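You operate a simulated robot arm through the tools that you are given. There is no shell and no other tool. Be economical: measure what you need, move in short steps, check, and stop when the job is done.

Carry out the task below with a simulated two-armed robot. There is one attempt and no reset: what you move stays moved.

TASK
Take the setting block and put it in the drip tray. Pick up the can labelled "cleaner" from the top of the dryer module with one hand, pass it to the other hand and put it on the light panel. Take the felt block and leave it on the top of the check table. Put the white roller disc on the top of the check table. Do these in any order. Set down upright: can, felt block.

Only the result counts: the job must be done as asked and must still hold three seconds after the hand-in. Knocking over, shifting, dropping, spilling or breaking anything else fails it.

THE ROBOT
Two 7-joint arms with two-finger parallel grippers on one trunk, on a base that drives. Base frame: it is fixed to the floor where the robot stands at the start and does not move with it; the origin is under the middle of the robot, x ahead of it, y to its left, z up. Lengths are in mm, angles in degrees, forces in N, time in s.
The left shoulder is at the start at [70, 188, 1358], the right one opposite. Places, roughly: drip tray [-1600, 3200, 900]; felt block (7x5x7 cm) [2900, -2900, 900]; light panel [3000, -1000, 900]; top of the check table [3200, -1400, 900]; white roller disc (5x5x3 cm) [3200, -3100, 900]. Payload 3.91 kg a hand.
The tool frame of a hand sits at the grasp point between the pads (the TCP): z along the fingers, y along the line on which they close. The tips reach 30 mm beyond it. The gripper opens to 110 mm. The fingers are 20 mm wide and 10 mm thick; the gripper's body (48 by 112 mm) begins 55 mm behind the TCP.
Orientation is that of the tool frame in the base frame, as a unit quaternion [x, y, z, w]. With the fingers straight down and closing along the base's y, the tool's x points along the base's -x, its y along +y and its z along -z.

THE INTERFACE
- The arms move only by the tool move_arm. It takes "left_motion", "right_motion" or both (then of equal length, played together; a hand with none holds still); each is one flat list of numbers, 6 for each row, row after row: the shift along the base's x, y, z in mm, then the turn, a rotation vector about the base's x, y, z in degrees. In form: [x, y, z, ax, ay, az, x, y, z, ax, ay, az, ...]. A call has 1 to 12 rows; each row shifts and turns the commanded pose from where the row before left it. "left_jaw" and "right_jaw" are, for a hand that has rows, the opening in per cent of the stroke, from 0 (shut) to 100 (fully open), set as the call begins (left out, the last holds). Rows are played at 5 a second. More than 50 mm and 8.6 degrees between two rows, or a gripper value outside its range, and nothing of the call is played. A pose out of reach is approached as far as the arm can. The call stops where the force on the tool passes 40 N (or 10 N more than at its start, if that is more) or the arm is blocked; 0.2 s more then pass. The fingers move at their own pace (about 72 mm/s each) and stop on an object; they squeeze with about 29 N. The grip force told is the motor's: it shows also when the fingers shut on nothing. Time passes only in rows, and 0.2 s behind the last, so rows that do not move let the fingers close. The reply holds the time, the measured pose of the TCP, the force on the tool along the base axes, the opening and the grip force, in the units named above and with some noise, with the torque about the TCP (base axes, N m) and any sound that the robot's microphone picked up.
- Cameras (640 x 400 px; columns grow to the right, rows downward): "scene" is now at [135.3, 36.9, 1609]; the picture's right is [0.38, -0.92, 0.00], its down [-0.34, -0.14, -0.93] and it looks along [0.86, 0.36, -0.36] (base axes); focal length 286 px, centre (320, 200). "left" rides on the left gripper at [72, -17, -103] in its tool frame; the picture's right is [0.23, 0.97, 0.00], its down [-0.76, 0.18, -0.62] and it looks along [-0.61, 0.14, 0.78] (tool axes); focal length 222 px, centre (320, 200). "right" rides on the right gripper at [72, 17, -103] in its tool frame; the picture's right is [-0.23, 0.97, 0.00], its down [-0.76, -0.18, -0.62] and it looks along [-0.61, -0.14, 0.78] (tool axes); focal length 222 px, centre (320, 200). There is no depth. A picture from a camera that has moved, and an enlarged one, comes with that camera's place and axes in the base frame and with its lens.
- get_image(camera): a new picture of that camera. The clock stands still meanwhile.
- move_column(by): slides the trunk up (or, below 0, down) by that many mm; the arms and the scene camera ride with it, the base frame stays. It gives what a move gives, with no picture.
- drive_base(legs): drives the robot by 1 to 6 legs, each [ahead, turn to the left] in mm and degrees, along the robot's own axes; the way and the turn of a leg run together, so that a leg with both is an arc; at most 1500 mm and 180 degrees a leg. The arms and the cameras ride along, it lands a little off, and it stops where it bumps. It gives what a move gives.
- head_to(pan, tilt): turns the head with the scene camera to pan (to the left, within 86 degrees either way) and tilt (down, from -29 to 69), counted from straight ahead of the robot. It gives what a move gives.
- zoom(camera, box): a new picture of the part [left, top, right, bottom] of that camera's present view, enlarged. The clock stands still meanwhile.
- hand_in(): hands the job in; it is judged then, once.

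Go step by step. Nothing tells you exact positions but the pictures and the camera data: compare them with the known pose of the tool, close in by small moves and look again before you grip or let go. The budget is 165 turns and 138 pictures, counting those below and the enlarged ones. Unless the task says otherwise, let go and move clear before handing in, and close with one line.

The tools are called after ">>>" by a JSON object that holds its "name" and its "arguments". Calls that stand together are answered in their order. move_arm: Moves the arms, as the interface text tells. Its arguments: {"type":"object","properties":{"left_motion":{"type":"array","items":{"type":"number"}},"left_jaw":{"type":"number"},"right_motion":{"type":"array","items":{"type":"number"}},"right_jaw":{"type":"number"}},"required":[]} The other tools are called the same way: move_column (by) slides the trunk up or down; drive_base (legs) drives the base; head_to (pan, tilt) turns the head that bears the scene camera; get_image (camera) takes a picture; zoom (camera, box) takes an enlarged picture of a part of a camera's view; hand_in () hands the job in.

At the start:

```text
t: 0.0
left_eef_pos: [397.0, 517.1, 1440.6]
left_ee_rot: [0.0, 1.0, 0.0, -0.001]
left_contact_force: [0.8, 0.2, 0.3]
left_torque: [0.01, 0.0, 0.06]
left_width: 110.2
left_grasp_force: 0.0
right_eef_pos: [316.3, 9.8, 1488.0]
right_ee_rot: [0.0, 1.0, -0.001, 0.0]
right_contact_force: [1.3, -0.4, 0.1]
right_torque: [0.0, 0.01, 0.02]
right_width: 109.9
right_grasp_force: 0.1
trunk travel left (down, up): [-868.0, 72.0]
robot x, y, heading: [-1.1, 2.7, -0.1]
head pan, tilt: [22.4, 21.3]
```

scene: 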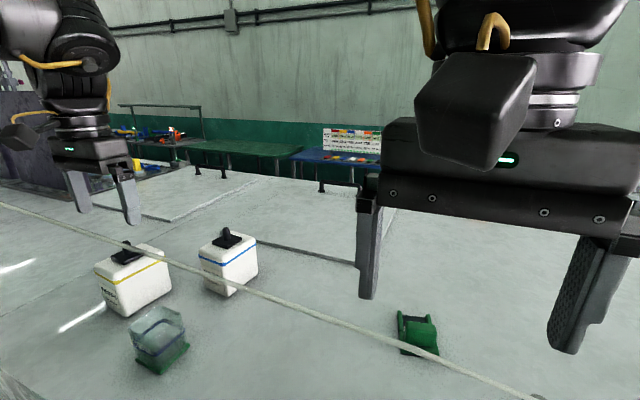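
right: 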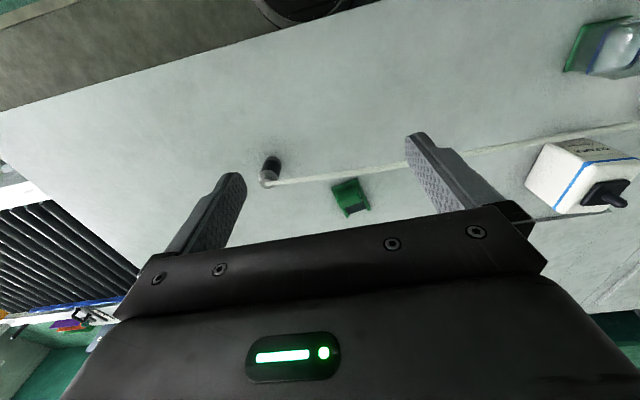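
left: 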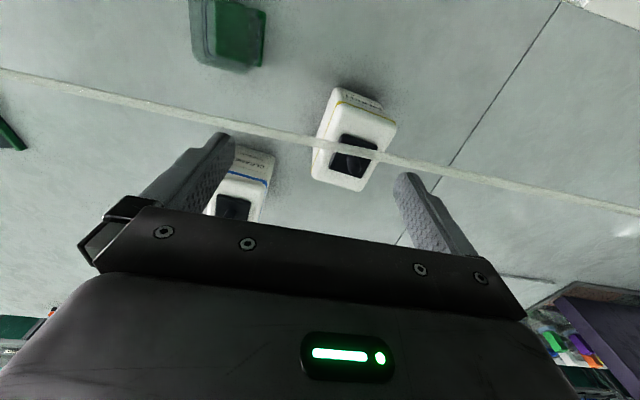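

I see a work table with two white cans, a glass/green item, a green block and a cord running across. I look closer before moving.

>>> {"name": "zoom", "arguments": {"camera": "scene", "box": [60, 200, 460, 400]}}

>>> {"name": "head_to", "arguments": {"pan": -20, "tilt": 35}}

>>> {"name": "get_image", "arguments": {"camera": "scene"}}

```text
1.60 times, centred on (260, 300) of scene
camera zoom: at [135.3, 36.9, 1609.0], right [0.38, -0.92, 0.0], down [-0.34, -0.14, -0.93], along [0.86, 0.36, -0.36], focal length 457 px, centre (416, 40)
```

zoom: 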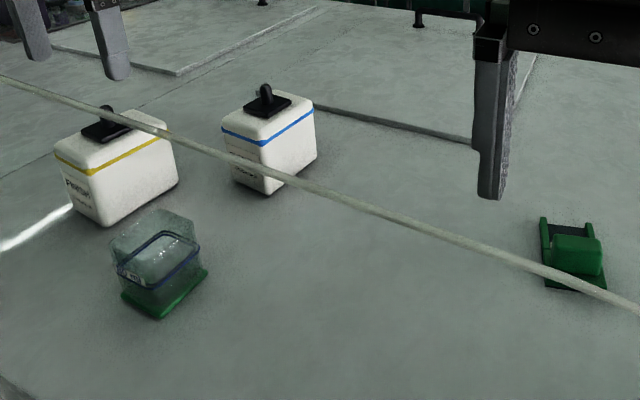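

```text
t: 1.1
left_eef_pos: [398.4, 516.7, 1440.7]
left_ee_rot: [0.0, 1.0, 0.0, 0.001]
left_contact_force: [0.4, 0.4, -0.3]
left_torque: [-0.02, 0.0, -0.01]
left_width: 110.0
left_grasp_force: 0.1
right_eef_pos: [315.5, 9.7, 1488.6]
right_ee_rot: [-0.001, 1.0, -0.001, 0.0]
right_contact_force: [-1.3, -0.3, 0.0]
right_torque: [0.02, 0.01, 0.02]
right_width: 110.0
right_grasp_force: 0.1
trunk travel left (down, up): [-868.0, 72.0]
robot x, y, heading: [-0.1, -1.9, -0.3]
head pan, tilt: [-20.0, 35.0]
```

```text
133 pictures are left
camera scene: at [132.1, -28.5, 1587.3], right [-0.34, -0.94, 0.0], down [-0.54, 0.2, -0.82], along [0.77, -0.28, -0.57], focal length 286 px, centre (320, 200)
```

scene: 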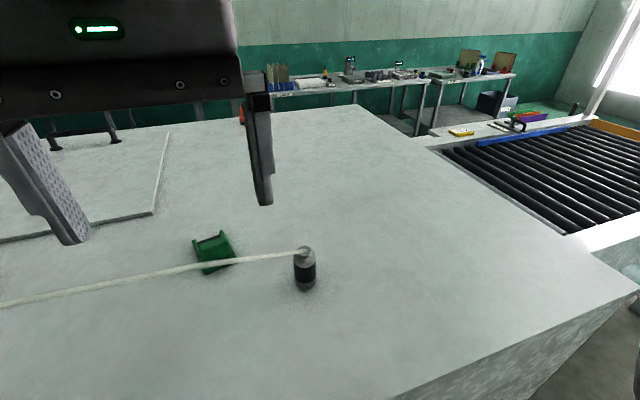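

A post carries one end of the cord next to the green block. I read the labels and the small items next.

>>> {"name": "zoom", "arguments": {"camera": "left", "box": [180, 0, 420, 220]}}

>>> {"name": "zoom", "arguments": {"camera": "scene", "box": [170, 210, 350, 310]}}

>>> {"name": "head_to", "arguments": {"pan": 30, "tilt": 40}}

>>> {"name": "get_image", "arguments": {"camera": "scene"}}

>>> {"name": "zoom", "arguments": {"camera": "scene", "box": [160, 100, 400, 250]}}

```text
1.82 times, centred on (300, 110) of left
camera zoom: at [324.9, 499.4, 1543.7], right [-0.23, 0.97, 0.0], down [0.76, 0.18, 0.62], along [0.61, 0.14, -0.78], focal length 404 px, centre (356, 364)
```

zoom: 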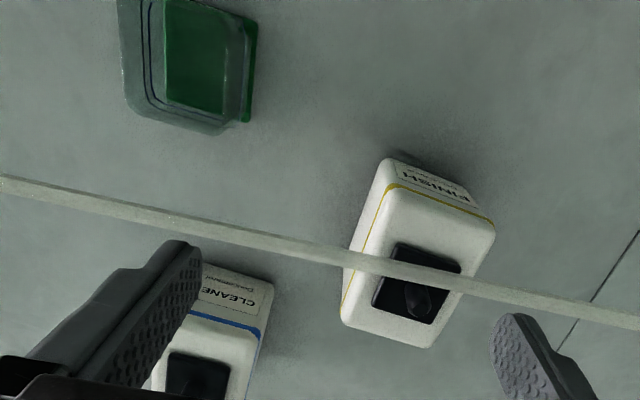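

```text
3.56 times, centred on (260, 260) of scene
camera zoom: at [132.1, -28.5, 1587.3], right [-0.34, -0.94, 0.0], down [-0.54, 0.2, -0.82], along [0.77, -0.28, -0.57], focal length 1016 px, centre (533, -13)
```

zoom: 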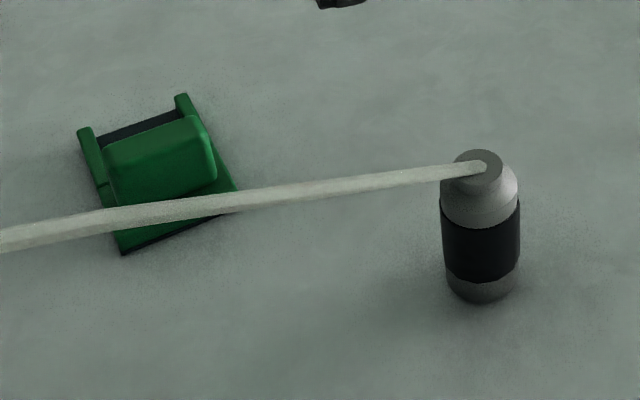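

```text
t: 2.3
left_eef_pos: [396.8, 516.6, 1440.4]
left_ee_rot: [0.0, 1.0, 0.0, -0.001]
left_contact_force: [-0.6, -0.8, -0.8]
left_torque: [0.02, -0.01, -0.03]
left_width: 110.0
left_grasp_force: 0.0
right_eef_pos: [315.3, 9.5, 1487.4]
right_ee_rot: [-0.001, 1.0, 0.0, 0.0]
right_contact_force: [0.0, -0.6, -0.1]
right_torque: [0.03, -0.04, 0.02]
right_width: 109.9
right_grasp_force: 0.0
trunk travel left (down, up): [-868.0, 72.0]
robot x, y, heading: [1.5, 1.0, 0.0]
head pan, tilt: [30.0, 40.0]
```

```text
130 pictures are left
camera scene: at [123.0, 43.9, 1579.7], right [0.5, -0.87, 0.0], down [-0.56, -0.32, -0.77], along [0.66, 0.38, -0.64], focal length 286 px, centre (320, 200)
```

scene: 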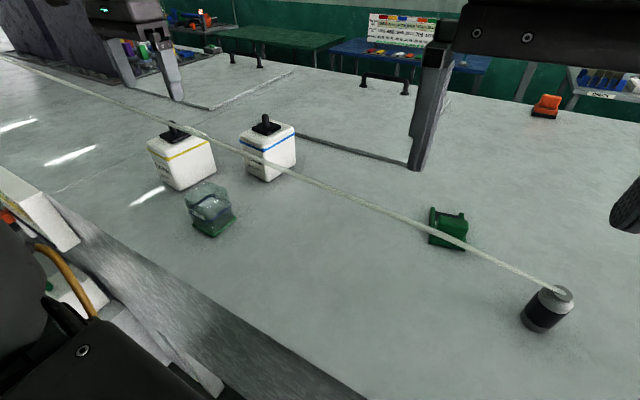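

```text
2.67 times, centred on (280, 175) of scene
camera zoom: at [123.0, 43.9, 1579.7], right [0.5, -0.87, 0.0], down [-0.56, -0.32, -0.77], along [0.66, 0.38, -0.64], focal length 762 px, centre (427, 267)
```

zoom: 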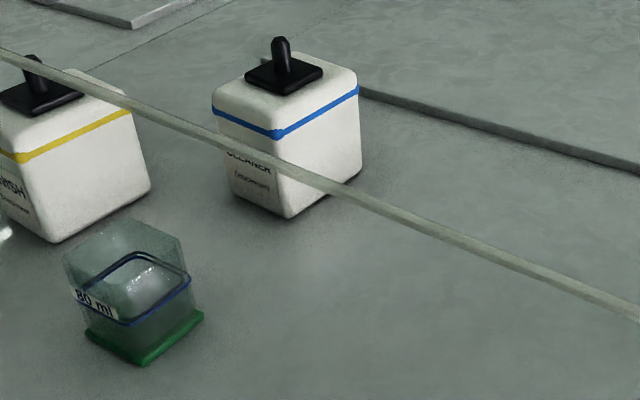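

The triangulation says this top stands near z = 1200 and the cord is strung in front of the cans at about x = 420. I look around to learn the rest of the site.

>>> {"name": "head_to", "arguments": {"pan": 80, "tilt": 20}}

>>> {"name": "get_image", "arguments": {"camera": "scene"}}

>>> {"name": "head_to", "arguments": {"pan": -75, "tilt": 20}}

>>> {"name": "get_image", "arguments": {"camera": "scene"}}

```text
t: 3.5
left_eef_pos: [397.1, 517.7, 1439.9]
left_ee_rot: [-0.001, 1.0, 0.0, 0.0]
left_contact_force: [-0.4, -0.5, 0.1]
left_torque: [0.01, 0.02, -0.04]
left_width: 109.8
left_grasp_force: 0.1
right_eef_pos: [315.1, 8.5, 1489.1]
right_ee_rot: [-0.001, 1.0, -0.001, 0.001]
right_contact_force: [-0.4, -0.4, 0.3]
right_torque: [-0.04, 0.02, -0.01]
right_width: 109.9
right_grasp_force: 0.0
trunk travel left (down, up): [-868.0, 72.0]
robot x, y, heading: [-0.3, -0.8, -0.0]
head pan, tilt: [80.0, 20.0]
```

```text
128 pictures are left
camera scene: at [65.6, 93.2, 1611.1], right [0.98, -0.17, 0.0], down [-0.06, -0.34, -0.94], along [0.16, 0.93, -0.34], focal length 286 px, centre (320, 200)
```

scene: 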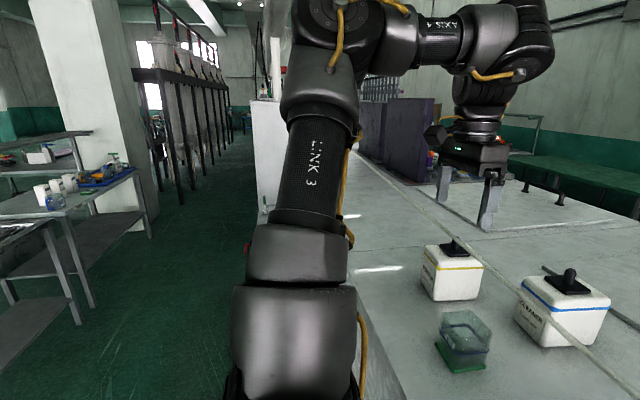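

```text
t: 5.8
left_eef_pos: [397.8, 516.8, 1439.1]
left_ee_rot: [0.0, 1.0, 0.0, 0.0]
left_contact_force: [-0.2, -0.4, -0.2]
left_torque: [-0.02, 0.01, -0.02]
left_width: 110.2
left_grasp_force: 0.0
right_eef_pos: [316.7, 9.7, 1487.9]
right_ee_rot: [0.0, 1.0, 0.0, 0.0]
right_contact_force: [-0.1, 0.3, -0.6]
right_torque: [0.0, 0.04, 0.0]
right_width: 110.1
right_grasp_force: 0.0
trunk travel left (down, up): [-868.0, 72.0]
robot x, y, heading: [2.6, 0.1, -0.1]
head pan, tilt: [-75.0, 20.0]
```

```text
127 pictures are left
camera scene: at [73.5, -88.4, 1611.1], right [-0.97, -0.26, 0.0], down [-0.09, 0.33, -0.94], along [0.24, -0.91, -0.34], focal length 286 px, centre (320, 200)
```

scene: 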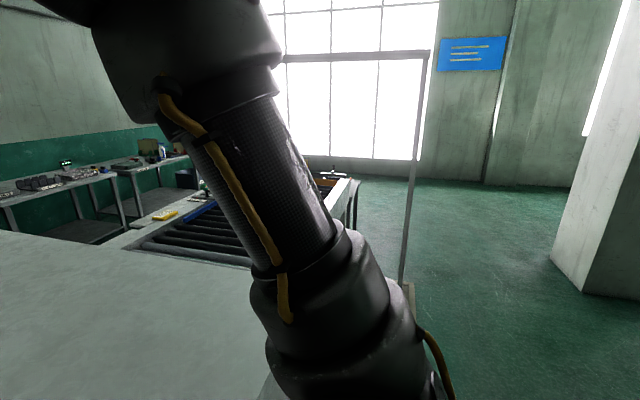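

The forearms come in from above, so the cord can be cleared from over the top. I bring the left hand above the blue-band can (CLEANER) and the right hand above the green block.

>>> {"name": "move_arm", "arguments": {"left_motion": [36, -24, 0, 0, 0, 0, 36, -24, 0, 0, 0, 0, 36, -24, 0, 0, 0, 0, 36, -24, 0, 0, 0, 0], "right_motion": [45, 3, -10, 0, 0, 0, 45, 3, -10, 0, 0, 0, 45, 3, -10, 0, 0, 0, 45, 3, -10, 0, 0, 0]}}

>>> {"name": "head_to", "arguments": {"pan": 20, "tilt": 40}}

>>> {"name": "get_image", "arguments": {"camera": "scene"}}

>>> {"name": "get_image", "arguments": {"camera": "left"}}

>>> {"name": "get_image", "arguments": {"camera": "right"}}

```text
t: 6.8
left_eef_pos: [509.8, 422.3, 1386.9]
left_ee_rot: [0.0, 1.0, -0.001, 0.0]
left_contact_force: [0.3, 0.2, -0.7]
left_torque: [-0.01, 0.01, 0.02]
left_width: 109.9
left_grasp_force: 0.0
left hand out of reach, approached as far as the arm can: row 1, 2, 3, 4
right_eef_pos: [501.6, 21.3, 1446.4]
right_ee_rot: [-0.001, 1.0, 0.0, -0.001]
right_contact_force: [-0.6, -0.8, 0.6]
right_torque: [0.01, 0.03, -0.01]
right_width: 110.2
right_grasp_force: 0.1
trunk travel left (down, up): [-868.0, 72.0]
robot x, y, heading: [0.2, -5.4, 0.1]
head pan, tilt: [-75.0, 20.0]
```

```text
t: 8.6
left_eef_pos: [505.5, 421.7, 1389.0]
left_ee_rot: [0.0, 1.0, -0.001, 0.002]
left_contact_force: [-0.4, -0.4, 0.1]
left_torque: [0.01, 0.0, 0.0]
left_width: 110.0
left_grasp_force: 0.0
right_eef_pos: [495.2, 21.9, 1448.2]
right_ee_rot: [-0.001, 1.0, 0.0, 0.0]
right_contact_force: [0.2, -0.3, -0.9]
right_torque: [0.01, 0.04, 0.01]
right_width: 109.9
right_grasp_force: 0.2
trunk travel left (down, up): [-868.0, 72.0]
robot x, y, heading: [-1.0, 1.4, 0.0]
head pan, tilt: [20.0, 40.0]
```

```text
126 pictures are left
camera scene: at [128.9, 30.5, 1579.7], right [0.34, -0.94, 0.0], down [-0.6, -0.22, -0.77], along [0.72, 0.26, -0.64], focal length 286 px, centre (320, 200)
```

scene: 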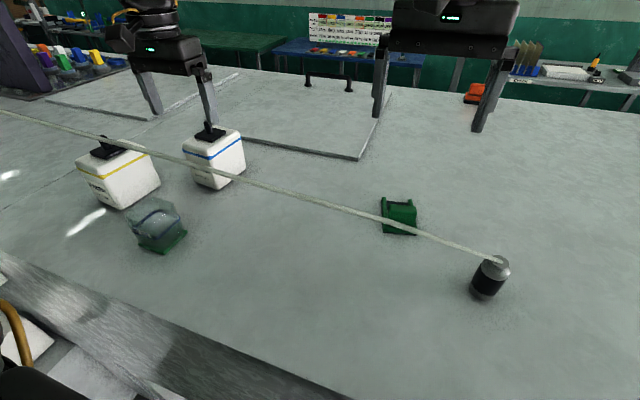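

```text
125 pictures are left
camera left: at [432.5, 405.5, 1493.2], right [-0.23, 0.97, 0.0], down [0.76, 0.18, 0.63], along [0.61, 0.14, -0.78], focal length 222 px, centre (320, 200)
```

left: 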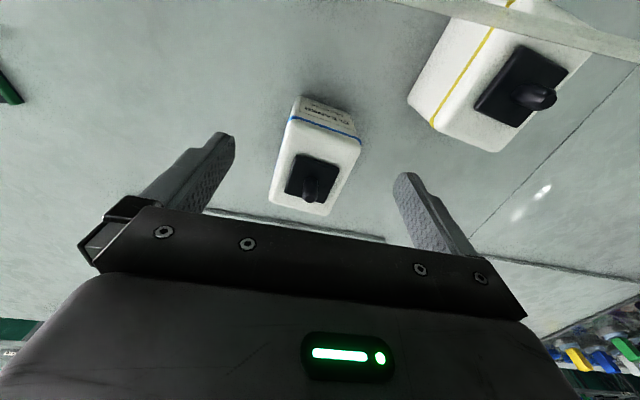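

```text
124 pictures are left
camera right: at [423.0, 38.6, 1552.8], right [0.23, 0.97, 0.0], down [0.76, -0.18, 0.62], along [0.61, -0.14, -0.78], focal length 222 px, centre (320, 200)
```

right: 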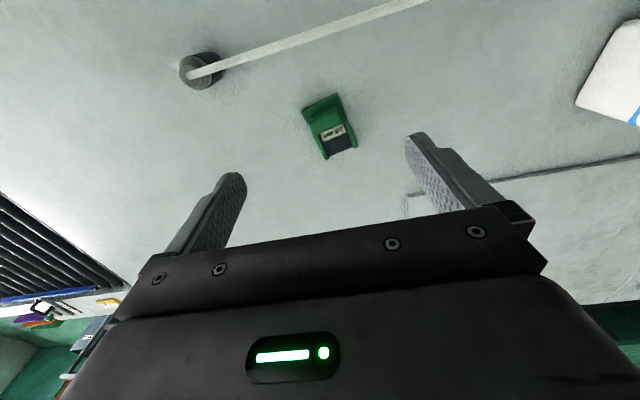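

The can's knob is near [555, 425, 1323] and its long side lies along x, with about 70 mm across y. I zoom on the green block and start the left hand down.

>>> {"name": "zoom", "arguments": {"camera": "right", "box": [270, 70, 390, 180]}}

>>> {"name": "move_arm", "arguments": {"left_motion": [0, 0, -30, 0, 0, 0, 0, 0, -20, 0, 0, -4], "right_motion": [20, 2, -30, 0, 0, 4, 20, 2, -30, 0, 0, 4]}}

>>> {"name": "get_image", "arguments": {"camera": "left"}}

>>> {"name": "get_image", "arguments": {"camera": "right"}}

```text
3.64 times, centred on (330, 125) of right
camera zoom: at [423.0, 38.6, 1552.8], right [0.23, 0.97, 0.0], down [0.76, -0.18, 0.62], along [0.61, -0.14, -0.78], focal length 808 px, centre (284, 473)
```

zoom: 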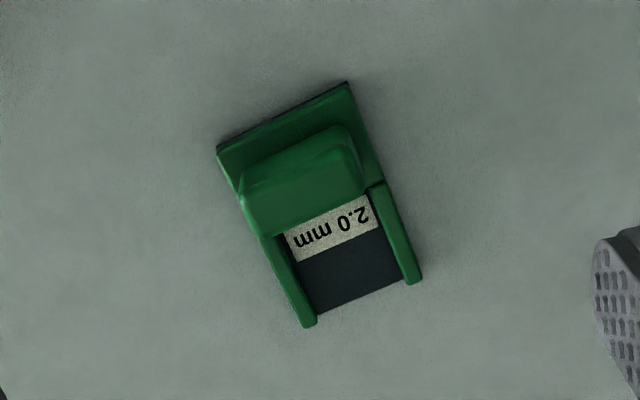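

```text
t: 9.2
left_eef_pos: [510.6, 424.9, 1338.1]
left_ee_rot: [0.035, 0.999, -0.001, 0.0]
left_contact_force: [0.3, 0.4, -0.5]
left_torque: [-0.04, 0.01, -0.01]
left_width: 110.3
left_grasp_force: 0.0
right_eef_pos: [539.2, 26.0, 1386.8]
right_ee_rot: [-0.071, 0.998, -0.002, -0.001]
right_contact_force: [0.9, 0.1, -0.2]
right_torque: [0.0, 0.0, 0.04]
right_width: 110.1
right_grasp_force: 0.1
trunk travel left (down, up): [-868.0, 72.0]
robot x, y, heading: [-0.7, -0.3, 0.3]
head pan, tilt: [20.0, 40.0]
```

```text
122 pictures are left
camera left: at [435.7, 412.2, 1441.3], right [-0.16, 0.99, 0.0], down [0.77, 0.13, 0.62], along [0.61, 0.1, -0.78], focal length 222 px, centre (320, 200)
```

left: 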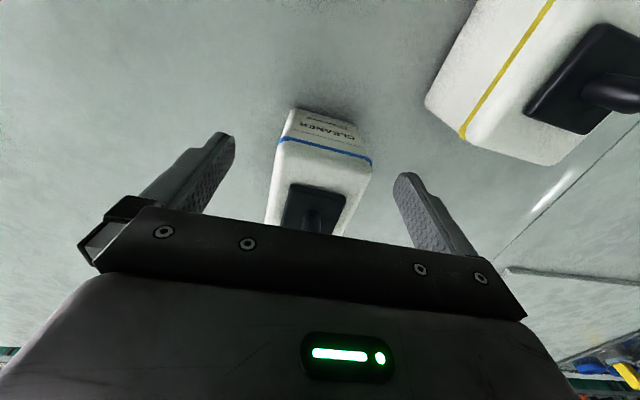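

```text
121 pictures are left
camera right: at [464.7, 33.4, 1490.9], right [0.09, 1.0, 0.0], down [0.78, -0.07, 0.62], along [0.62, -0.06, -0.78], focal length 222 px, centre (320, 200)
```

right: 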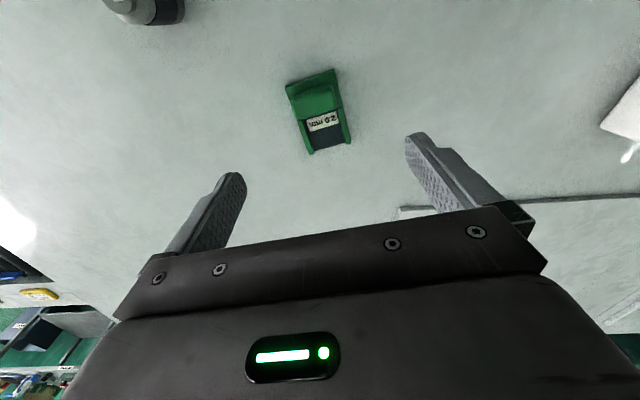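

The green block reads "2.0 mm", so it is the setting block; it's at about [556, 25], turned about 12°. I bring the left hand over the can and lower the right hand towards the block.

>>> {"name": "move_arm", "arguments": {"left_motion": [16, 0, 0, 0, 0, -1, 16, 0, 0, 0, 0, 0, 16, 0, 0, 0, 0, 0], "right_motion": [6, 0, -30, 0, 0, 4, 6, 0, -30, 0, 0, 0, 5, 0, -30, 0, 0, 0]}}

>>> {"name": "get_image", "arguments": {"camera": "left"}}

>>> {"name": "get_image", "arguments": {"camera": "right"}}

>>> {"name": "get_image", "arguments": {"camera": "scene"}}

```text
t: 10.0
left_eef_pos: [555.0, 423.6, 1337.7]
left_ee_rot: [0.044, 0.999, -0.001, 0.001]
left_contact_force: [0.4, -0.4, -0.1]
left_torque: [-0.01, 0.0, -0.02]
left_width: 110.0
left_grasp_force: 0.2
right_eef_pos: [550.5, 27.9, 1297.4]
right_ee_rot: [-0.105, 0.995, 0.0, 0.0]
right_contact_force: [0.4, 0.4, -0.3]
right_torque: [0.0, 0.03, 0.0]
right_width: 110.0
right_grasp_force: 0.0
right hand out of reach, approached as far as the arm can: row 3
trunk travel left (down, up): [-868.0, 72.0]
robot x, y, heading: [0.7, -2.9, -0.0]
head pan, tilt: [20.0, 40.0]
```

```text
120 pictures are left
camera left: at [481.8, 413.0, 1441.6], right [-0.14, 0.99, 0.0], down [0.77, 0.11, 0.62], along [0.62, 0.09, -0.78], focal length 222 px, centre (320, 200)
```

left: 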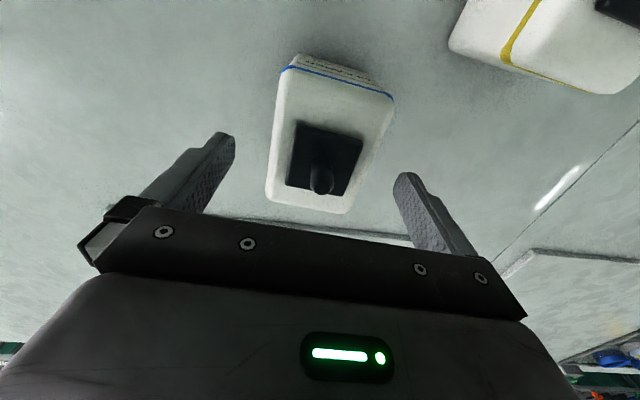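

```text
119 pictures are left
camera right: at [476.9, 30.0, 1400.9], right [0.02, 1.0, 0.0], down [0.78, -0.02, 0.62], along [0.62, -0.01, -0.78], focal length 222 px, centre (320, 200)
```

right: 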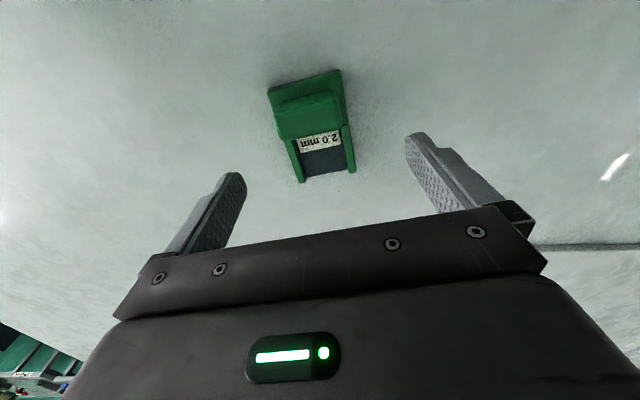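

```text
118 pictures are left
camera scene: at [131.4, 31.5, 1579.5], right [0.34, -0.94, 0.0], down [-0.61, -0.22, -0.77], along [0.72, 0.26, -0.64], focal length 286 px, centre (320, 200)
```

scene: 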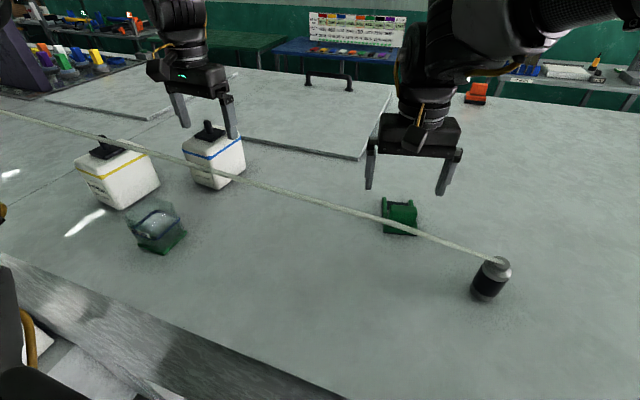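

Both hands are lined up with their objects. I lower them both to grip height in small rows.

>>> {"name": "move_arm", "arguments": {"left_motion": [3, 1, -18, 0, 0, 0, 3, 1, -16, 0, 0, 0, 2, 0, -15, 0, 0, 0], "right_motion": [1, 0, -20, 0, 0, 0, 1, 0, -20, 0, 0, 0, 0, 0, -17, 0, 0, 0]}}

>>> {"name": "get_image", "arguments": {"camera": "left"}}

>>> {"name": "get_image", "arguments": {"camera": "right"}}

>>> {"name": "zoom", "arguments": {"camera": "scene", "box": [130, 80, 480, 300]}}

```text
t: 10.8
left_eef_pos: [561.2, 425.0, 1289.4]
left_ee_rot: [0.043, 0.999, 0.0, 0.0]
left_contact_force: [0.2, -1.0, 0.5]
left_torque: [-0.02, 0.0, -0.03]
left_width: 110.0
left_grasp_force: 0.1
right_eef_pos: [551.4, 27.2, 1240.4]
right_ee_rot: [-0.102, 0.995, 0.0, 0.0]
right_contact_force: [-0.3, 0.3, -0.3]
right_torque: [-0.02, 0.0, 0.0]
right_width: 110.1
right_grasp_force: 0.1
trunk travel left (down, up): [-868.0, 72.0]
robot x, y, heading: [-0.8, 1.6, -0.2]
head pan, tilt: [20.0, 40.0]
```

```text
117 pictures are left
camera left: at [487.9, 414.4, 1393.5], right [-0.14, 0.99, 0.0], down [0.77, 0.11, 0.62], along [0.62, 0.09, -0.78], focal length 222 px, centre (320, 200)
```

left: 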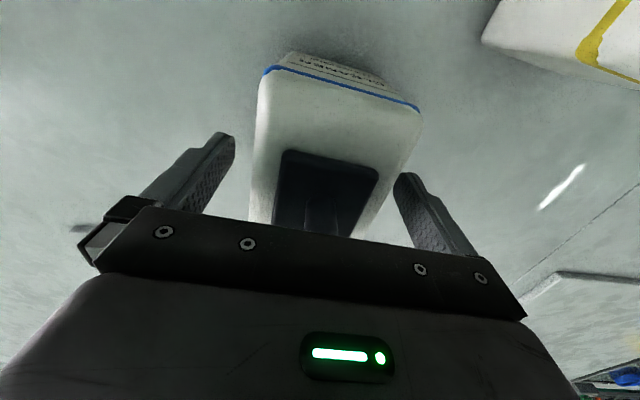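

```text
116 pictures are left
camera right: at [476.0, 29.5, 1344.5], right [0.02, 1.0, 0.0], down [0.78, -0.02, 0.62], along [0.62, -0.01, -0.78], focal length 222 px, centre (320, 200)
```

right: 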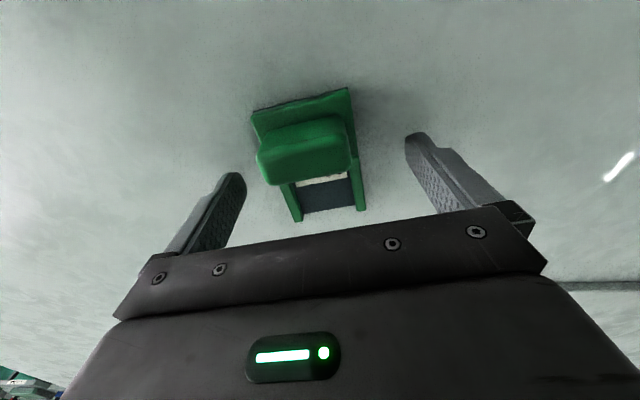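

```text
1.82 times, centred on (305, 190) of scene
camera zoom: at [129.2, 30.6, 1579.8], right [0.34, -0.94, 0.0], down [-0.6, -0.22, -0.77], along [0.72, 0.26, -0.64], focal length 519 px, centre (347, 218)
```

zoom: 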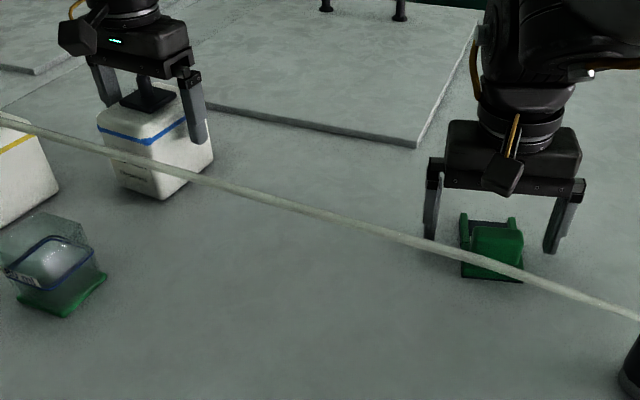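

Both objects sit between the fingers. I lower a little more and close both grippers.

>>> {"name": "move_arm", "arguments": {"left_motion": [0, 0, -3, 0, 0, 0], "right_motion": [3, -1, -6, 0, 0, 0]}}

>>> {"name": "move_arm", "arguments": {"left_motion": [0, 0, 0, 0, 0, 0, 0, 0, 0, 0, 0, 0, 0, 0, 0, 0, 0, 0, 0, 0, 0, 0, 0, 0], "right_motion": [0, 0, 0, 0, 0, 0, 0, 0, 0, 0, 0, 0, 0, 0, 0, 0, 0, 0, 0, 0, 0, 0, 0, 0], "left_jaw": 0, "right_jaw": 0}}

>>> {"name": "get_image", "arguments": {"camera": "right"}}

>>> {"name": "get_image", "arguments": {"camera": "left"}}

```text
t: 11.2
left_eef_pos: [563.2, 426.1, 1285.8]
left_ee_rot: [0.044, 0.999, 0.0, 0.0]
left_contact_force: [0.5, 0.3, 0.9]
left_torque: [-0.02, 0.0, 0.05]
left_width: 109.9
left_grasp_force: 0.0
right_eef_pos: [553.0, 26.3, 1234.6]
right_ee_rot: [-0.102, 0.995, 0.001, 0.001]
right_contact_force: [-0.1, 0.4, -0.5]
right_torque: [0.0, 0.06, -0.02]
right_width: 109.9
right_grasp_force: 0.2
right hand out of reach, approached as far as the arm can: row 1
trunk travel left (down, up): [-868.0, 72.0]
robot x, y, heading: [0.7, 2.2, 0.1]
head pan, tilt: [20.0, 40.0]
```

```text
t: 12.2
left_eef_pos: [561.6, 425.3, 1286.6]
left_ee_rot: [0.044, 0.999, 0.0, 0.001]
left_contact_force: [-1.1, 0.7, 0.1]
left_torque: [-0.01, 0.02, -0.08]
left_width: 74.4
left_grasp_force: 28.6
right_eef_pos: [550.7, 28.0, 1234.7]
right_ee_rot: [-0.102, 0.995, 0.001, 0.001]
right_contact_force: [0.0, 0.3, -0.5]
right_torque: [-0.06, 0.02, 0.0]
right_width: 59.7
right_grasp_force: 29.0
trunk travel left (down, up): [-868.0, 72.0]
robot x, y, heading: [-0.6, 0.8, -0.0]
head pan, tilt: [20.0, 40.0]
```

```text
114 pictures are left
camera right: at [475.8, 29.5, 1338.9], right [0.02, 1.0, 0.0], down [0.78, -0.02, 0.62], along [0.62, -0.01, -0.78], focal length 222 px, centre (320, 200)
```

right: 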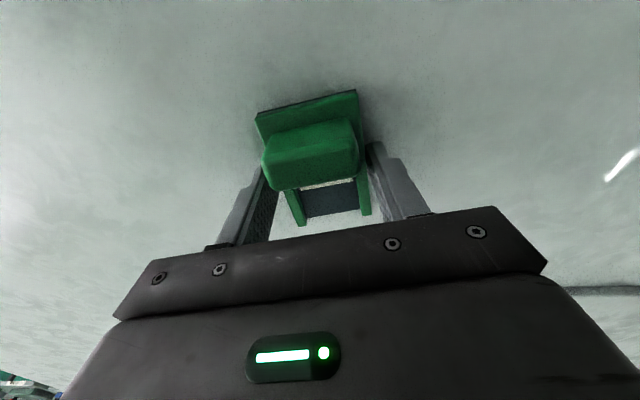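

```text
113 pictures are left
camera left: at [487.7, 414.4, 1390.4], right [-0.14, 0.99, 0.0], down [0.77, 0.11, 0.62], along [0.62, 0.09, -0.78], focal length 222 px, centre (320, 200)
```

left: 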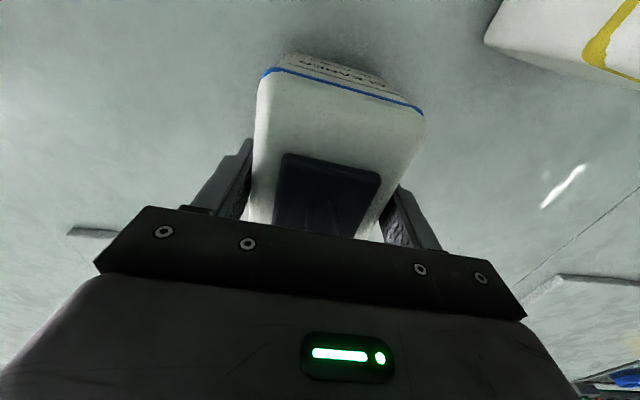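

Both are gripped (74 and 60 mm). I lift them straight up with the trunk.

>>> {"name": "move_column", "arguments": {"by": 72}}

>>> {"name": "move_arm", "arguments": {"left_motion": [-6, 0, 20, 0, 0, 0, -10, 0, 20, 0, 0, 0, -12, 0, 20, 0, 0, 0, -12, 0, 20, 0, 0, 0, -10, 0, 20, 0, 0, 0], "right_motion": [-6, 0, 24, 0, 0, 0, -10, 0, 24, 0, 0, 0, -12, 0, 24, 0, 0, 0, -12, 0, 24, 0, 0, 0, -10, 0, 24, 0, 0, 0]}}

>>> {"name": "get_image", "arguments": {"camera": "scene"}}

>>> {"name": "get_image", "arguments": {"camera": "left"}}

```text
t: 13.3
left_eef_pos: [562.7, 426.5, 1356.6]
left_ee_rot: [0.043, 0.999, -0.001, -0.001]
left_contact_force: [0.4, -0.8, -5.3]
left_torque: [0.0, 0.0, 0.03]
left_width: 13.8
left_grasp_force: 29.3
right_eef_pos: [552.5, 28.5, 1305.3]
right_ee_rot: [-0.103, 0.995, 0.0, 0.0]
right_contact_force: [0.4, -0.2, -0.2]
right_torque: [-0.03, -0.01, 0.0]
right_width: 0.1
right_grasp_force: 28.8
trunk travel left (down, up): [-940.0, 0.0]
robot x, y, heading: [-1.8, -1.0, -0.1]
head pan, tilt: [20.0, 40.0]
```

```text
t: 14.5
left_eef_pos: [508.9, 423.4, 1458.2]
left_ee_rot: [0.044, 0.999, -0.001, 0.002]
left_contact_force: [0.7, 0.3, -5.2]
left_torque: [-0.01, -0.01, 0.0]
left_width: 13.9
left_grasp_force: 29.2
right_eef_pos: [498.5, 28.3, 1427.3]
right_ee_rot: [-0.103, 0.995, 0.001, 0.002]
right_contact_force: [0.1, -0.2, -1.2]
right_torque: [0.01, 0.01, -0.01]
right_width: 0.0
right_grasp_force: 28.3
trunk travel left (down, up): [-940.0, 0.0]
robot x, y, heading: [-1.8, 0.5, 0.1]
head pan, tilt: [20.0, 40.0]
```

```text
112 pictures are left
camera scene: at [126.8, 30.3, 1651.7], right [0.34, -0.94, 0.0], down [-0.6, -0.22, -0.77], along [0.72, 0.26, -0.64], focal length 286 px, centre (320, 200)
```

scene: 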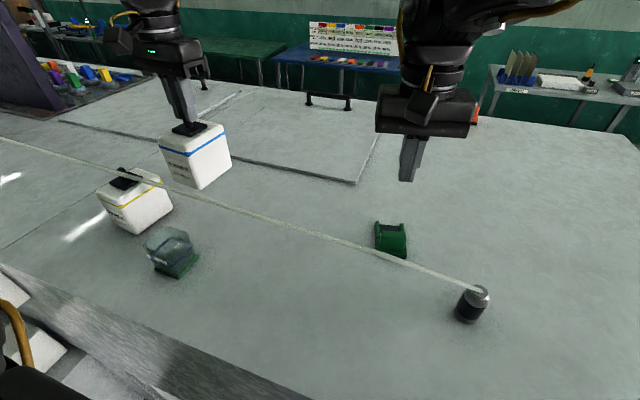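

```text
111 pictures are left
camera left: at [433.9, 413.6, 1562.1], right [-0.14, 0.99, 0.0], down [0.77, 0.11, 0.63], along [0.62, 0.09, -0.78], focal length 222 px, centre (320, 200)
```

left: 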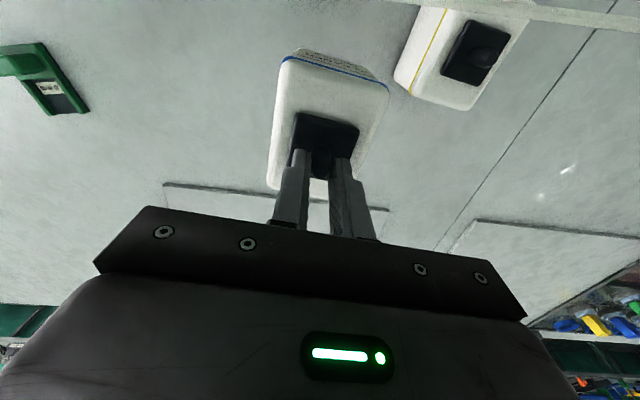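

The left fingers slid up and now hold the can by its knob; it is lifted clean. The right fingers slipped off the setting block, so I look at it again.

>>> {"name": "move_arm", "arguments": {"left_motion": [-4, 0, 22, 0, 0, 0, -4, 0, 22, 0, 0, 0], "right_motion": [0, 0, 0, 0, 0, 0, 0, 0, 0, 0, 0, 0], "right_jaw": 100}}

>>> {"name": "get_image", "arguments": {"camera": "right"}}

>>> {"name": "zoom", "arguments": {"camera": "scene", "box": [350, 200, 510, 330]}}

>>> {"name": "zoom", "arguments": {"camera": "scene", "box": [100, 0, 300, 220]}}

```text
t: 15.1
left_eef_pos: [483.1, 427.0, 1480.4]
left_ee_rot: [0.044, 0.999, -0.001, 0.001]
left_contact_force: [-0.5, -0.3, -4.6]
left_torque: [0.0, -0.02, -0.03]
left_width: 14.2
left_grasp_force: 29.3
left hand out of reach, approached as far as the arm can: row 1, 2
right_eef_pos: [498.8, 29.5, 1428.7]
right_ee_rot: [-0.103, 0.995, 0.001, 0.002]
right_contact_force: [0.3, -0.2, -0.3]
right_torque: [0.02, -0.05, 0.02]
right_width: 81.9
right_grasp_force: 0.1
trunk travel left (down, up): [-940.0, 0.0]
robot x, y, heading: [-0.2, 0.4, 0.0]
head pan, tilt: [20.0, 40.0]
```

```text
110 pictures are left
camera right: at [423.3, 30.0, 1532.0], right [0.02, 1.0, 0.0], down [0.78, -0.02, 0.63], along [0.63, -0.01, -0.78], focal length 222 px, centre (320, 200)
```

right: 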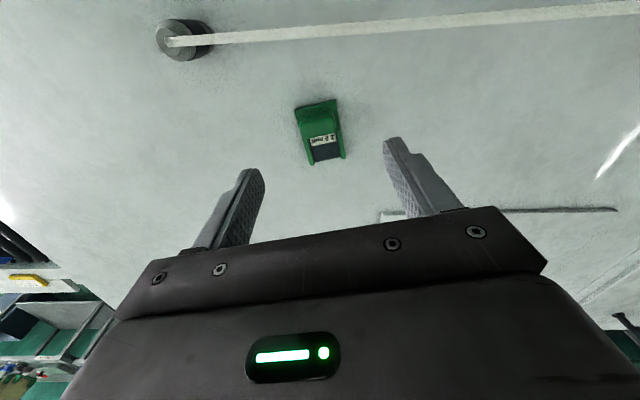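

```text
3.08 times, centred on (430, 265) of scene
camera zoom: at [126.7, 30.6, 1651.8], right [0.34, -0.94, 0.0], down [-0.6, -0.22, -0.77], along [0.72, 0.26, -0.64], focal length 879 px, centre (-18, 0)
```

zoom: 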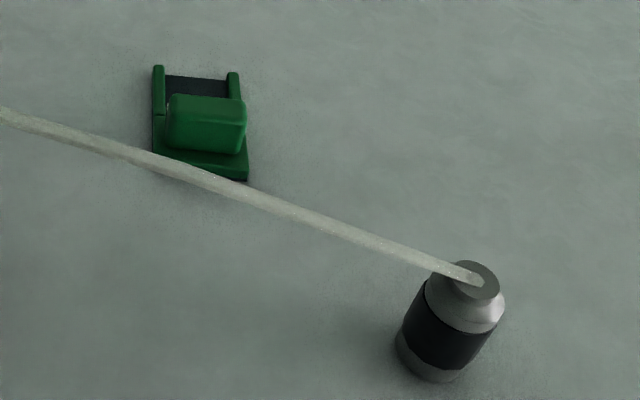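

```text
1.82 times, centred on (200, 110) of scene
camera zoom: at [126.7, 30.6, 1651.8], right [0.34, -0.94, 0.0], down [-0.6, -0.22, -0.77], along [0.72, 0.26, -0.64], focal length 519 px, centre (538, 364)
```

zoom: 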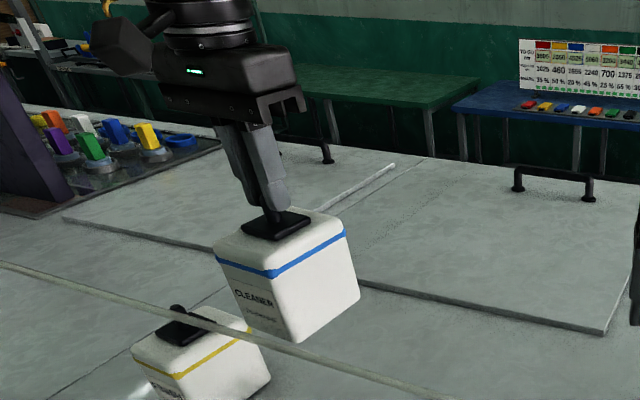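

The block is unmoved at about [554, 27]. I go down again with the right hand for a closer look at its shape before regripping.

>>> {"name": "move_arm", "arguments": {"right_motion": [12, 0, -30, 0, 0, 0, 12, 0, -30, 0, 0, 0, 10, 0, -30, 0, 0, 0, 8, 0, -30, 0, 0, 0, 6, 0, -28, 0, 0, 0], "right_jaw": 100}}

>>> {"name": "zoom", "arguments": {"camera": "right", "box": [200, 60, 440, 220]}}

>>> {"name": "zoom", "arguments": {"camera": "scene", "box": [340, 170, 480, 290]}}

```text
t: 16.3
left_eef_pos: [488.1, 427.4, 1477.3]
left_ee_rot: [0.044, 0.999, -0.001, 0.0]
left_contact_force: [0.1, -0.1, -4.9]
left_torque: [0.0, 0.01, 0.01]
left_width: 13.8
left_grasp_force: 28.7
right_eef_pos: [551.4, 29.6, 1278.3]
right_ee_rot: [-0.103, 0.995, 0.001, 0.001]
right_contact_force: [0.0, 1.1, -1.0]
right_torque: [0.01, 0.0, 0.02]
right_width: 110.0
right_grasp_force: 0.0
trunk travel left (down, up): [-940.0, 0.0]
robot x, y, heading: [2.8, 1.8, -0.2]
head pan, tilt: [20.0, 40.0]
```

```text
2.50 times, centred on (320, 140) of right
camera zoom: at [476.6, 30.1, 1381.6], right [0.02, 1.0, 0.0], down [0.78, -0.02, 0.62], along [0.62, -0.01, -0.78], focal length 555 px, centre (320, 350)
```

zoom: 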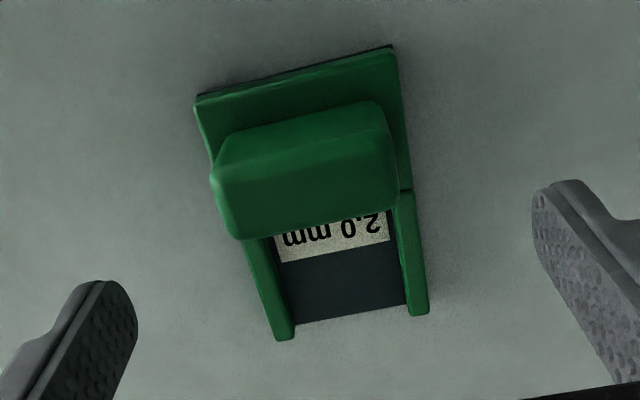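

```text
3.33 times, centred on (410, 230) of scene
camera zoom: at [132.2, 31.5, 1651.3], right [0.34, -0.94, 0.0], down [-0.61, -0.22, -0.76], along [0.72, 0.26, -0.64], focal length 952 px, centre (20, 100)
```

zoom: 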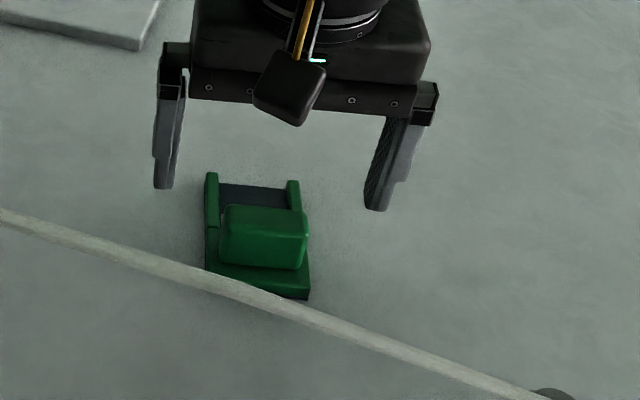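

The block has a raised hump like a handle at about x = 535 and wider rails behind it. I grip the hump's sides, with the tips just above the base plate.

>>> {"name": "move_arm", "arguments": {"right_motion": [-9, -3, -12, 0, 0, 0, -8, -3, -12, 0, 0, 0, 0, 0, -12, 0, 0, 0]}}

>>> {"name": "move_arm", "arguments": {"right_motion": [0, 0, 0, 0, 0, 0, 0, 0, 0, 0, 0, 0, 0, 0, 0, 0, 0, 0, 0, 0, 0, 0, 0, 0], "right_jaw": 0}}

>>> {"name": "zoom", "arguments": {"camera": "right", "box": [200, 60, 440, 220]}}

```text
t: 17.1
left_eef_pos: [487.1, 426.5, 1477.3]
left_ee_rot: [0.044, 0.999, -0.001, 0.002]
left_contact_force: [0.6, 0.5, -4.9]
left_torque: [-0.01, 0.0, -0.01]
left_width: 13.7
left_grasp_force: 29.2
right_eef_pos: [533.6, 22.4, 1242.8]
right_ee_rot: [-0.103, 0.995, -0.001, 0.0]
right_contact_force: [-0.3, 0.3, -0.1]
right_torque: [-0.02, 0.0, -0.01]
right_width: 110.3
right_grasp_force: 0.1
trunk travel left (down, up): [-940.0, 0.0]
robot x, y, heading: [-1.9, 0.8, -0.1]
head pan, tilt: [20.0, 40.0]
```

```text
t: 18.1
left_eef_pos: [486.3, 427.5, 1477.8]
left_ee_rot: [0.043, 0.999, -0.001, 0.002]
left_contact_force: [0.3, 0.6, -5.2]
left_torque: [0.04, 0.03, 0.03]
left_width: 13.7
left_grasp_force: 29.7
right_eef_pos: [532.1, 22.7, 1241.8]
right_ee_rot: [-0.103, 0.995, 0.001, 0.0]
right_contact_force: [-0.2, -0.1, -0.7]
right_torque: [0.0, 0.01, 0.0]
right_width: 47.6
right_grasp_force: 28.9
trunk travel left (down, up): [-940.0, 0.0]
robot x, y, heading: [-2.6, -1.4, -0.2]
head pan, tilt: [20.0, 40.0]
```

```text
2.50 times, centred on (320, 140) of right
camera zoom: at [457.5, 23.8, 1346.8], right [0.02, 1.0, 0.0], down [0.78, -0.02, 0.62], along [0.62, -0.01, -0.78], focal length 555 px, centre (320, 350)
```

zoom: 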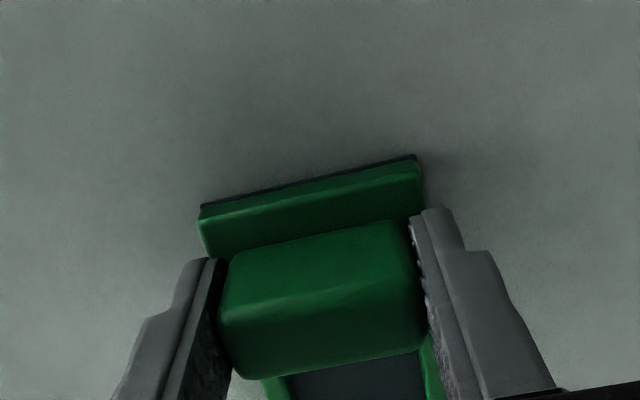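

The fingers hold the hump (47.6 mm). I lift slowly and check that it comes along.

>>> {"name": "move_arm", "arguments": {"right_motion": [0, 0, 8, 0, 0, 0, 0, 0, 8, 0, 0, 0, 0, 0, 10, 0, 0, 0, 0, 0, 12, 0, 0, 0]}}

>>> {"name": "get_image", "arguments": {"camera": "scene"}}

```text
t: 19.1
left_eef_pos: [486.6, 428.3, 1477.3]
left_ee_rot: [0.045, 0.999, -0.001, 0.002]
left_contact_force: [-0.4, 0.1, -5.2]
left_torque: [0.0, 0.0, -0.02]
left_width: 14.1
left_grasp_force: 28.3
right_eef_pos: [532.7, 22.4, 1281.5]
right_ee_rot: [-0.104, 0.995, 0.001, 0.001]
right_contact_force: [0.5, -1.1, -1.0]
right_torque: [-0.01, 0.02, 0.01]
right_width: 47.6
right_grasp_force: 29.6
trunk travel left (down, up): [-940.0, 0.0]
robot x, y, heading: [4.1, 3.6, 0.0]
head pan, tilt: [20.0, 40.0]
```

```text
104 pictures are left
camera scene: at [129.8, 31.3, 1651.5], right [0.34, -0.94, 0.0], down [-0.6, -0.22, -0.77], along [0.72, 0.26, -0.64], focal length 286 px, centre (320, 200)
```

scene: 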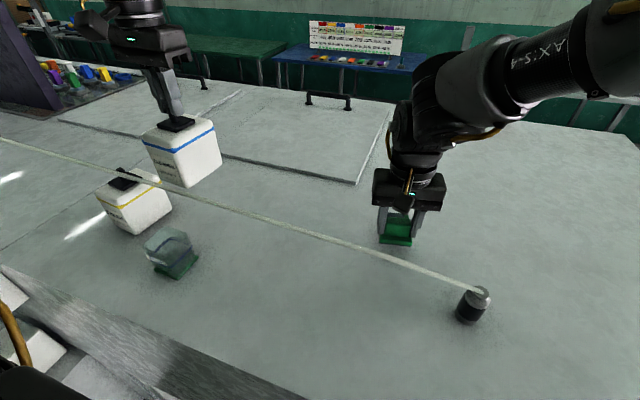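

The block is held. I raise both hands well above the cord before backing away.

>>> {"name": "move_arm", "arguments": {"left_motion": [0, -20, 8, 0, 0, 0, 0, -20, 10, 0, 0, 0, 0, -20, 11, 0, 0, 0, 0, -20, 11, 0, 0, 0, 0, 0, 0, 0, 0, 0, 0, 0, 0, 0, 0, 0], "right_motion": [0, -5, 25, 0, 0, 0, -5, -5, 25, 0, 0, 0, -5, -5, 25, 0, 0, 0, -10, -5, 25, 0, 0, 0, -10, -5, 25, 0, 0, 0, -10, -5, 25, 0, 0, 0]}}

>>> {"name": "move_arm", "arguments": {"left_motion": [-20, 0, 12, 0, 0, 0, -20, 0, 12, 0, 0, 0, -20, 0, 10, 0, 0, 0, -20, 0, 5, 0, 0, 0], "right_motion": [-20, -5, 20, 0, 0, 0, -20, -5, 20, 0, 0, 0, -20, -5, 20, 0, 0, 0, -20, -5, 10, 0, 0, 0]}}

>>> {"name": "get_image", "arguments": {"camera": "scene"}}

```text
t: 20.5
left_eef_pos: [458.3, 354.6, 1485.8]
left_ee_rot: [0.043, 0.999, -0.001, 0.002]
left_contact_force: [0.4, -0.5, -5.5]
left_torque: [0.0, 0.0, -0.03]
left_width: 14.3
left_grasp_force: 29.5
left hand out of reach, approached as far as the arm can: row 1, 2, 3, 4
right_eef_pos: [491.7, -7.2, 1430.8]
right_ee_rot: [-0.103, 0.995, 0.002, 0.001]
right_contact_force: [0.5, 1.3, -0.7]
right_torque: [0.04, 0.0, 0.01]
right_width: 47.7
right_grasp_force: 29.2
trunk travel left (down, up): [-940.0, 0.0]
robot x, y, heading: [-0.1, 0.1, -0.1]
head pan, tilt: [20.0, 40.0]
```

```text
t: 21.5
left_eef_pos: [379.7, 354.4, 1524.4]
left_ee_rot: [0.044, 0.999, 0.0, 0.0]
left_contact_force: [0.0, -0.2, -4.7]
left_torque: [-0.02, 0.01, 0.02]
left_width: 14.1
left_grasp_force: 29.3
right_eef_pos: [410.6, -29.5, 1500.2]
right_ee_rot: [-0.103, 0.995, 0.001, 0.001]
right_contact_force: [-0.4, 0.1, -1.4]
right_torque: [-0.02, 0.03, 0.0]
right_width: 47.6
right_grasp_force: 28.9
trunk travel left (down, up): [-940.0, 0.0]
robot x, y, heading: [-0.3, -2.9, -0.3]
head pan, tilt: [20.0, 40.0]
```

```text
103 pictures are left
camera scene: at [127.9, 30.6, 1651.6], right [0.34, -0.94, 0.0], down [-0.6, -0.22, -0.77], along [0.72, 0.26, -0.64], focal length 286 px, centre (320, 200)
```

scene: 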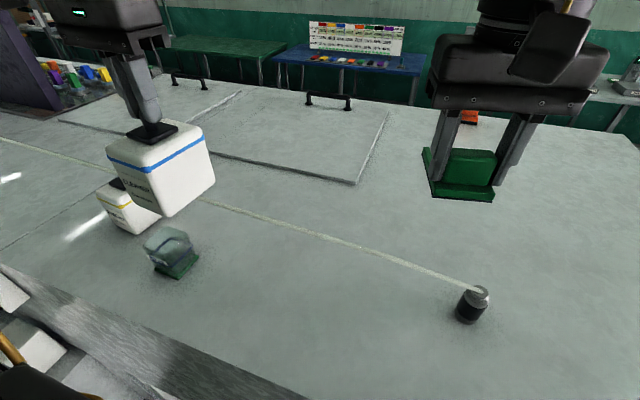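

Both are clear of the cord. I back away from the dryer and turn left to look for the drip tray.

>>> {"name": "drive_base", "arguments": {"legs": [[-550, 0], [0, 90]]}}

>>> {"name": "head_to", "arguments": {"pan": 0, "tilt": 20}}

>>> {"name": "get_image", "arguments": {"camera": "scene"}}

>>> {"name": "head_to", "arguments": {"pan": 50, "tilt": 15}}

>>> {"name": "get_image", "arguments": {"camera": "scene"}}

```text
t: 28.4
left_eef_pos: [-895.8, 386.7, 1523.1]
left_ee_rot: [-0.67, 0.742, 0.001, -0.001]
left_contact_force: [0.5, -0.6, -4.7]
left_torque: [-0.03, -0.01, 0.01]
left_width: 13.8
left_grasp_force: 29.2
right_eef_pos: [-513.5, 412.4, 1500.9]
right_ee_rot: [0.77, -0.637, 0.0, 0.0]
right_contact_force: [0.1, -1.0, -1.4]
right_torque: [-0.05, 0.02, 0.0]
right_width: 47.7
right_grasp_force: 29.1
trunk travel left (down, up): [-940.0, 0.0]
robot x, y, heading: [-544.9, 0.4, 89.1]
head pan, tilt: [20.0, 40.0]
```

```text
t: 29.2
left_eef_pos: [-898.0, 386.5, 1524.3]
left_ee_rot: [-0.67, 0.742, 0.0, 0.0]
left_contact_force: [-0.1, 0.1, -5.8]
left_torque: [-0.01, 0.0, 0.02]
left_width: 14.0
left_grasp_force: 29.1
right_eef_pos: [-515.4, 412.5, 1499.8]
right_ee_rot: [0.771, -0.637, -0.001, 0.001]
right_contact_force: [-0.4, -0.2, -0.8]
right_torque: [0.01, -0.02, 0.02]
right_width: 47.9
right_grasp_force: 29.1
trunk travel left (down, up): [-940.0, 0.0]
robot x, y, heading: [-546.9, -3.2, 89.1]
head pan, tilt: [0.0, 20.0]
```

```text
102 pictures are left
camera scene: at [-548.1, 144.9, 1682.8], right [1.0, -0.02, 0.0], down [0.0, -0.34, -0.94], along [0.01, 0.94, -0.34], focal length 286 px, centre (320, 200)
```

scene: 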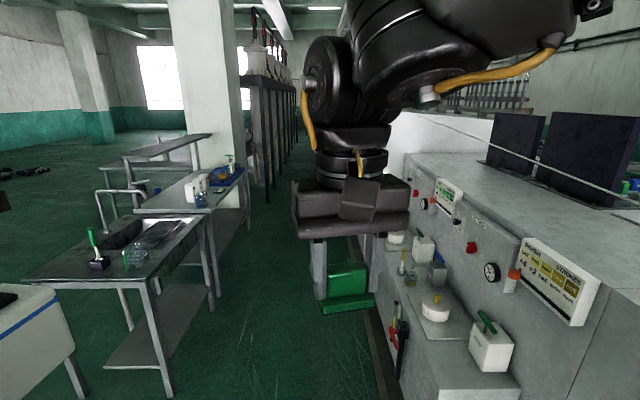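

```text
t: 30.4
left_eef_pos: [-897.3, 386.9, 1523.5]
left_ee_rot: [-0.67, 0.743, 0.0, 0.0]
left_contact_force: [-0.1, 0.0, -5.2]
left_torque: [0.0, -0.01, 0.0]
left_width: 14.0
left_grasp_force: 28.9
right_eef_pos: [-514.6, 412.6, 1499.9]
right_ee_rot: [0.771, -0.637, -0.001, 0.0]
right_contact_force: [0.7, 0.4, -1.5]
right_torque: [-0.02, -0.03, 0.01]
right_width: 47.3
right_grasp_force: 28.5
trunk travel left (down, up): [-940.0, 0.0]
robot x, y, heading: [-543.7, 1.3, 89.0]
head pan, tilt: [50.0, 15.0]
```

```text
101 pictures are left
camera scene: at [-619.9, 113.2, 1691.0], right [0.66, 0.76, 0.0], down [0.2, -0.17, -0.97], along [-0.73, 0.63, -0.26], focal length 286 px, centre (320, 200)
```

scene: 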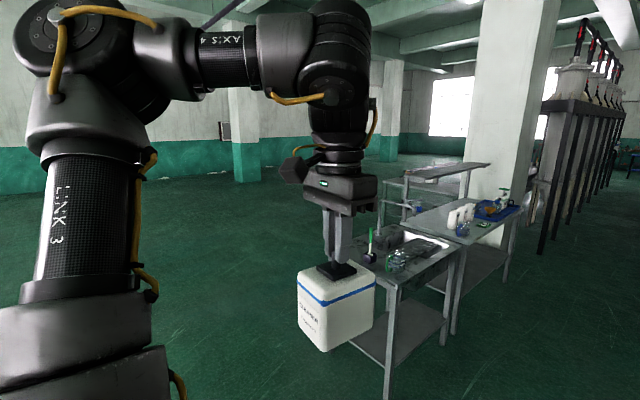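

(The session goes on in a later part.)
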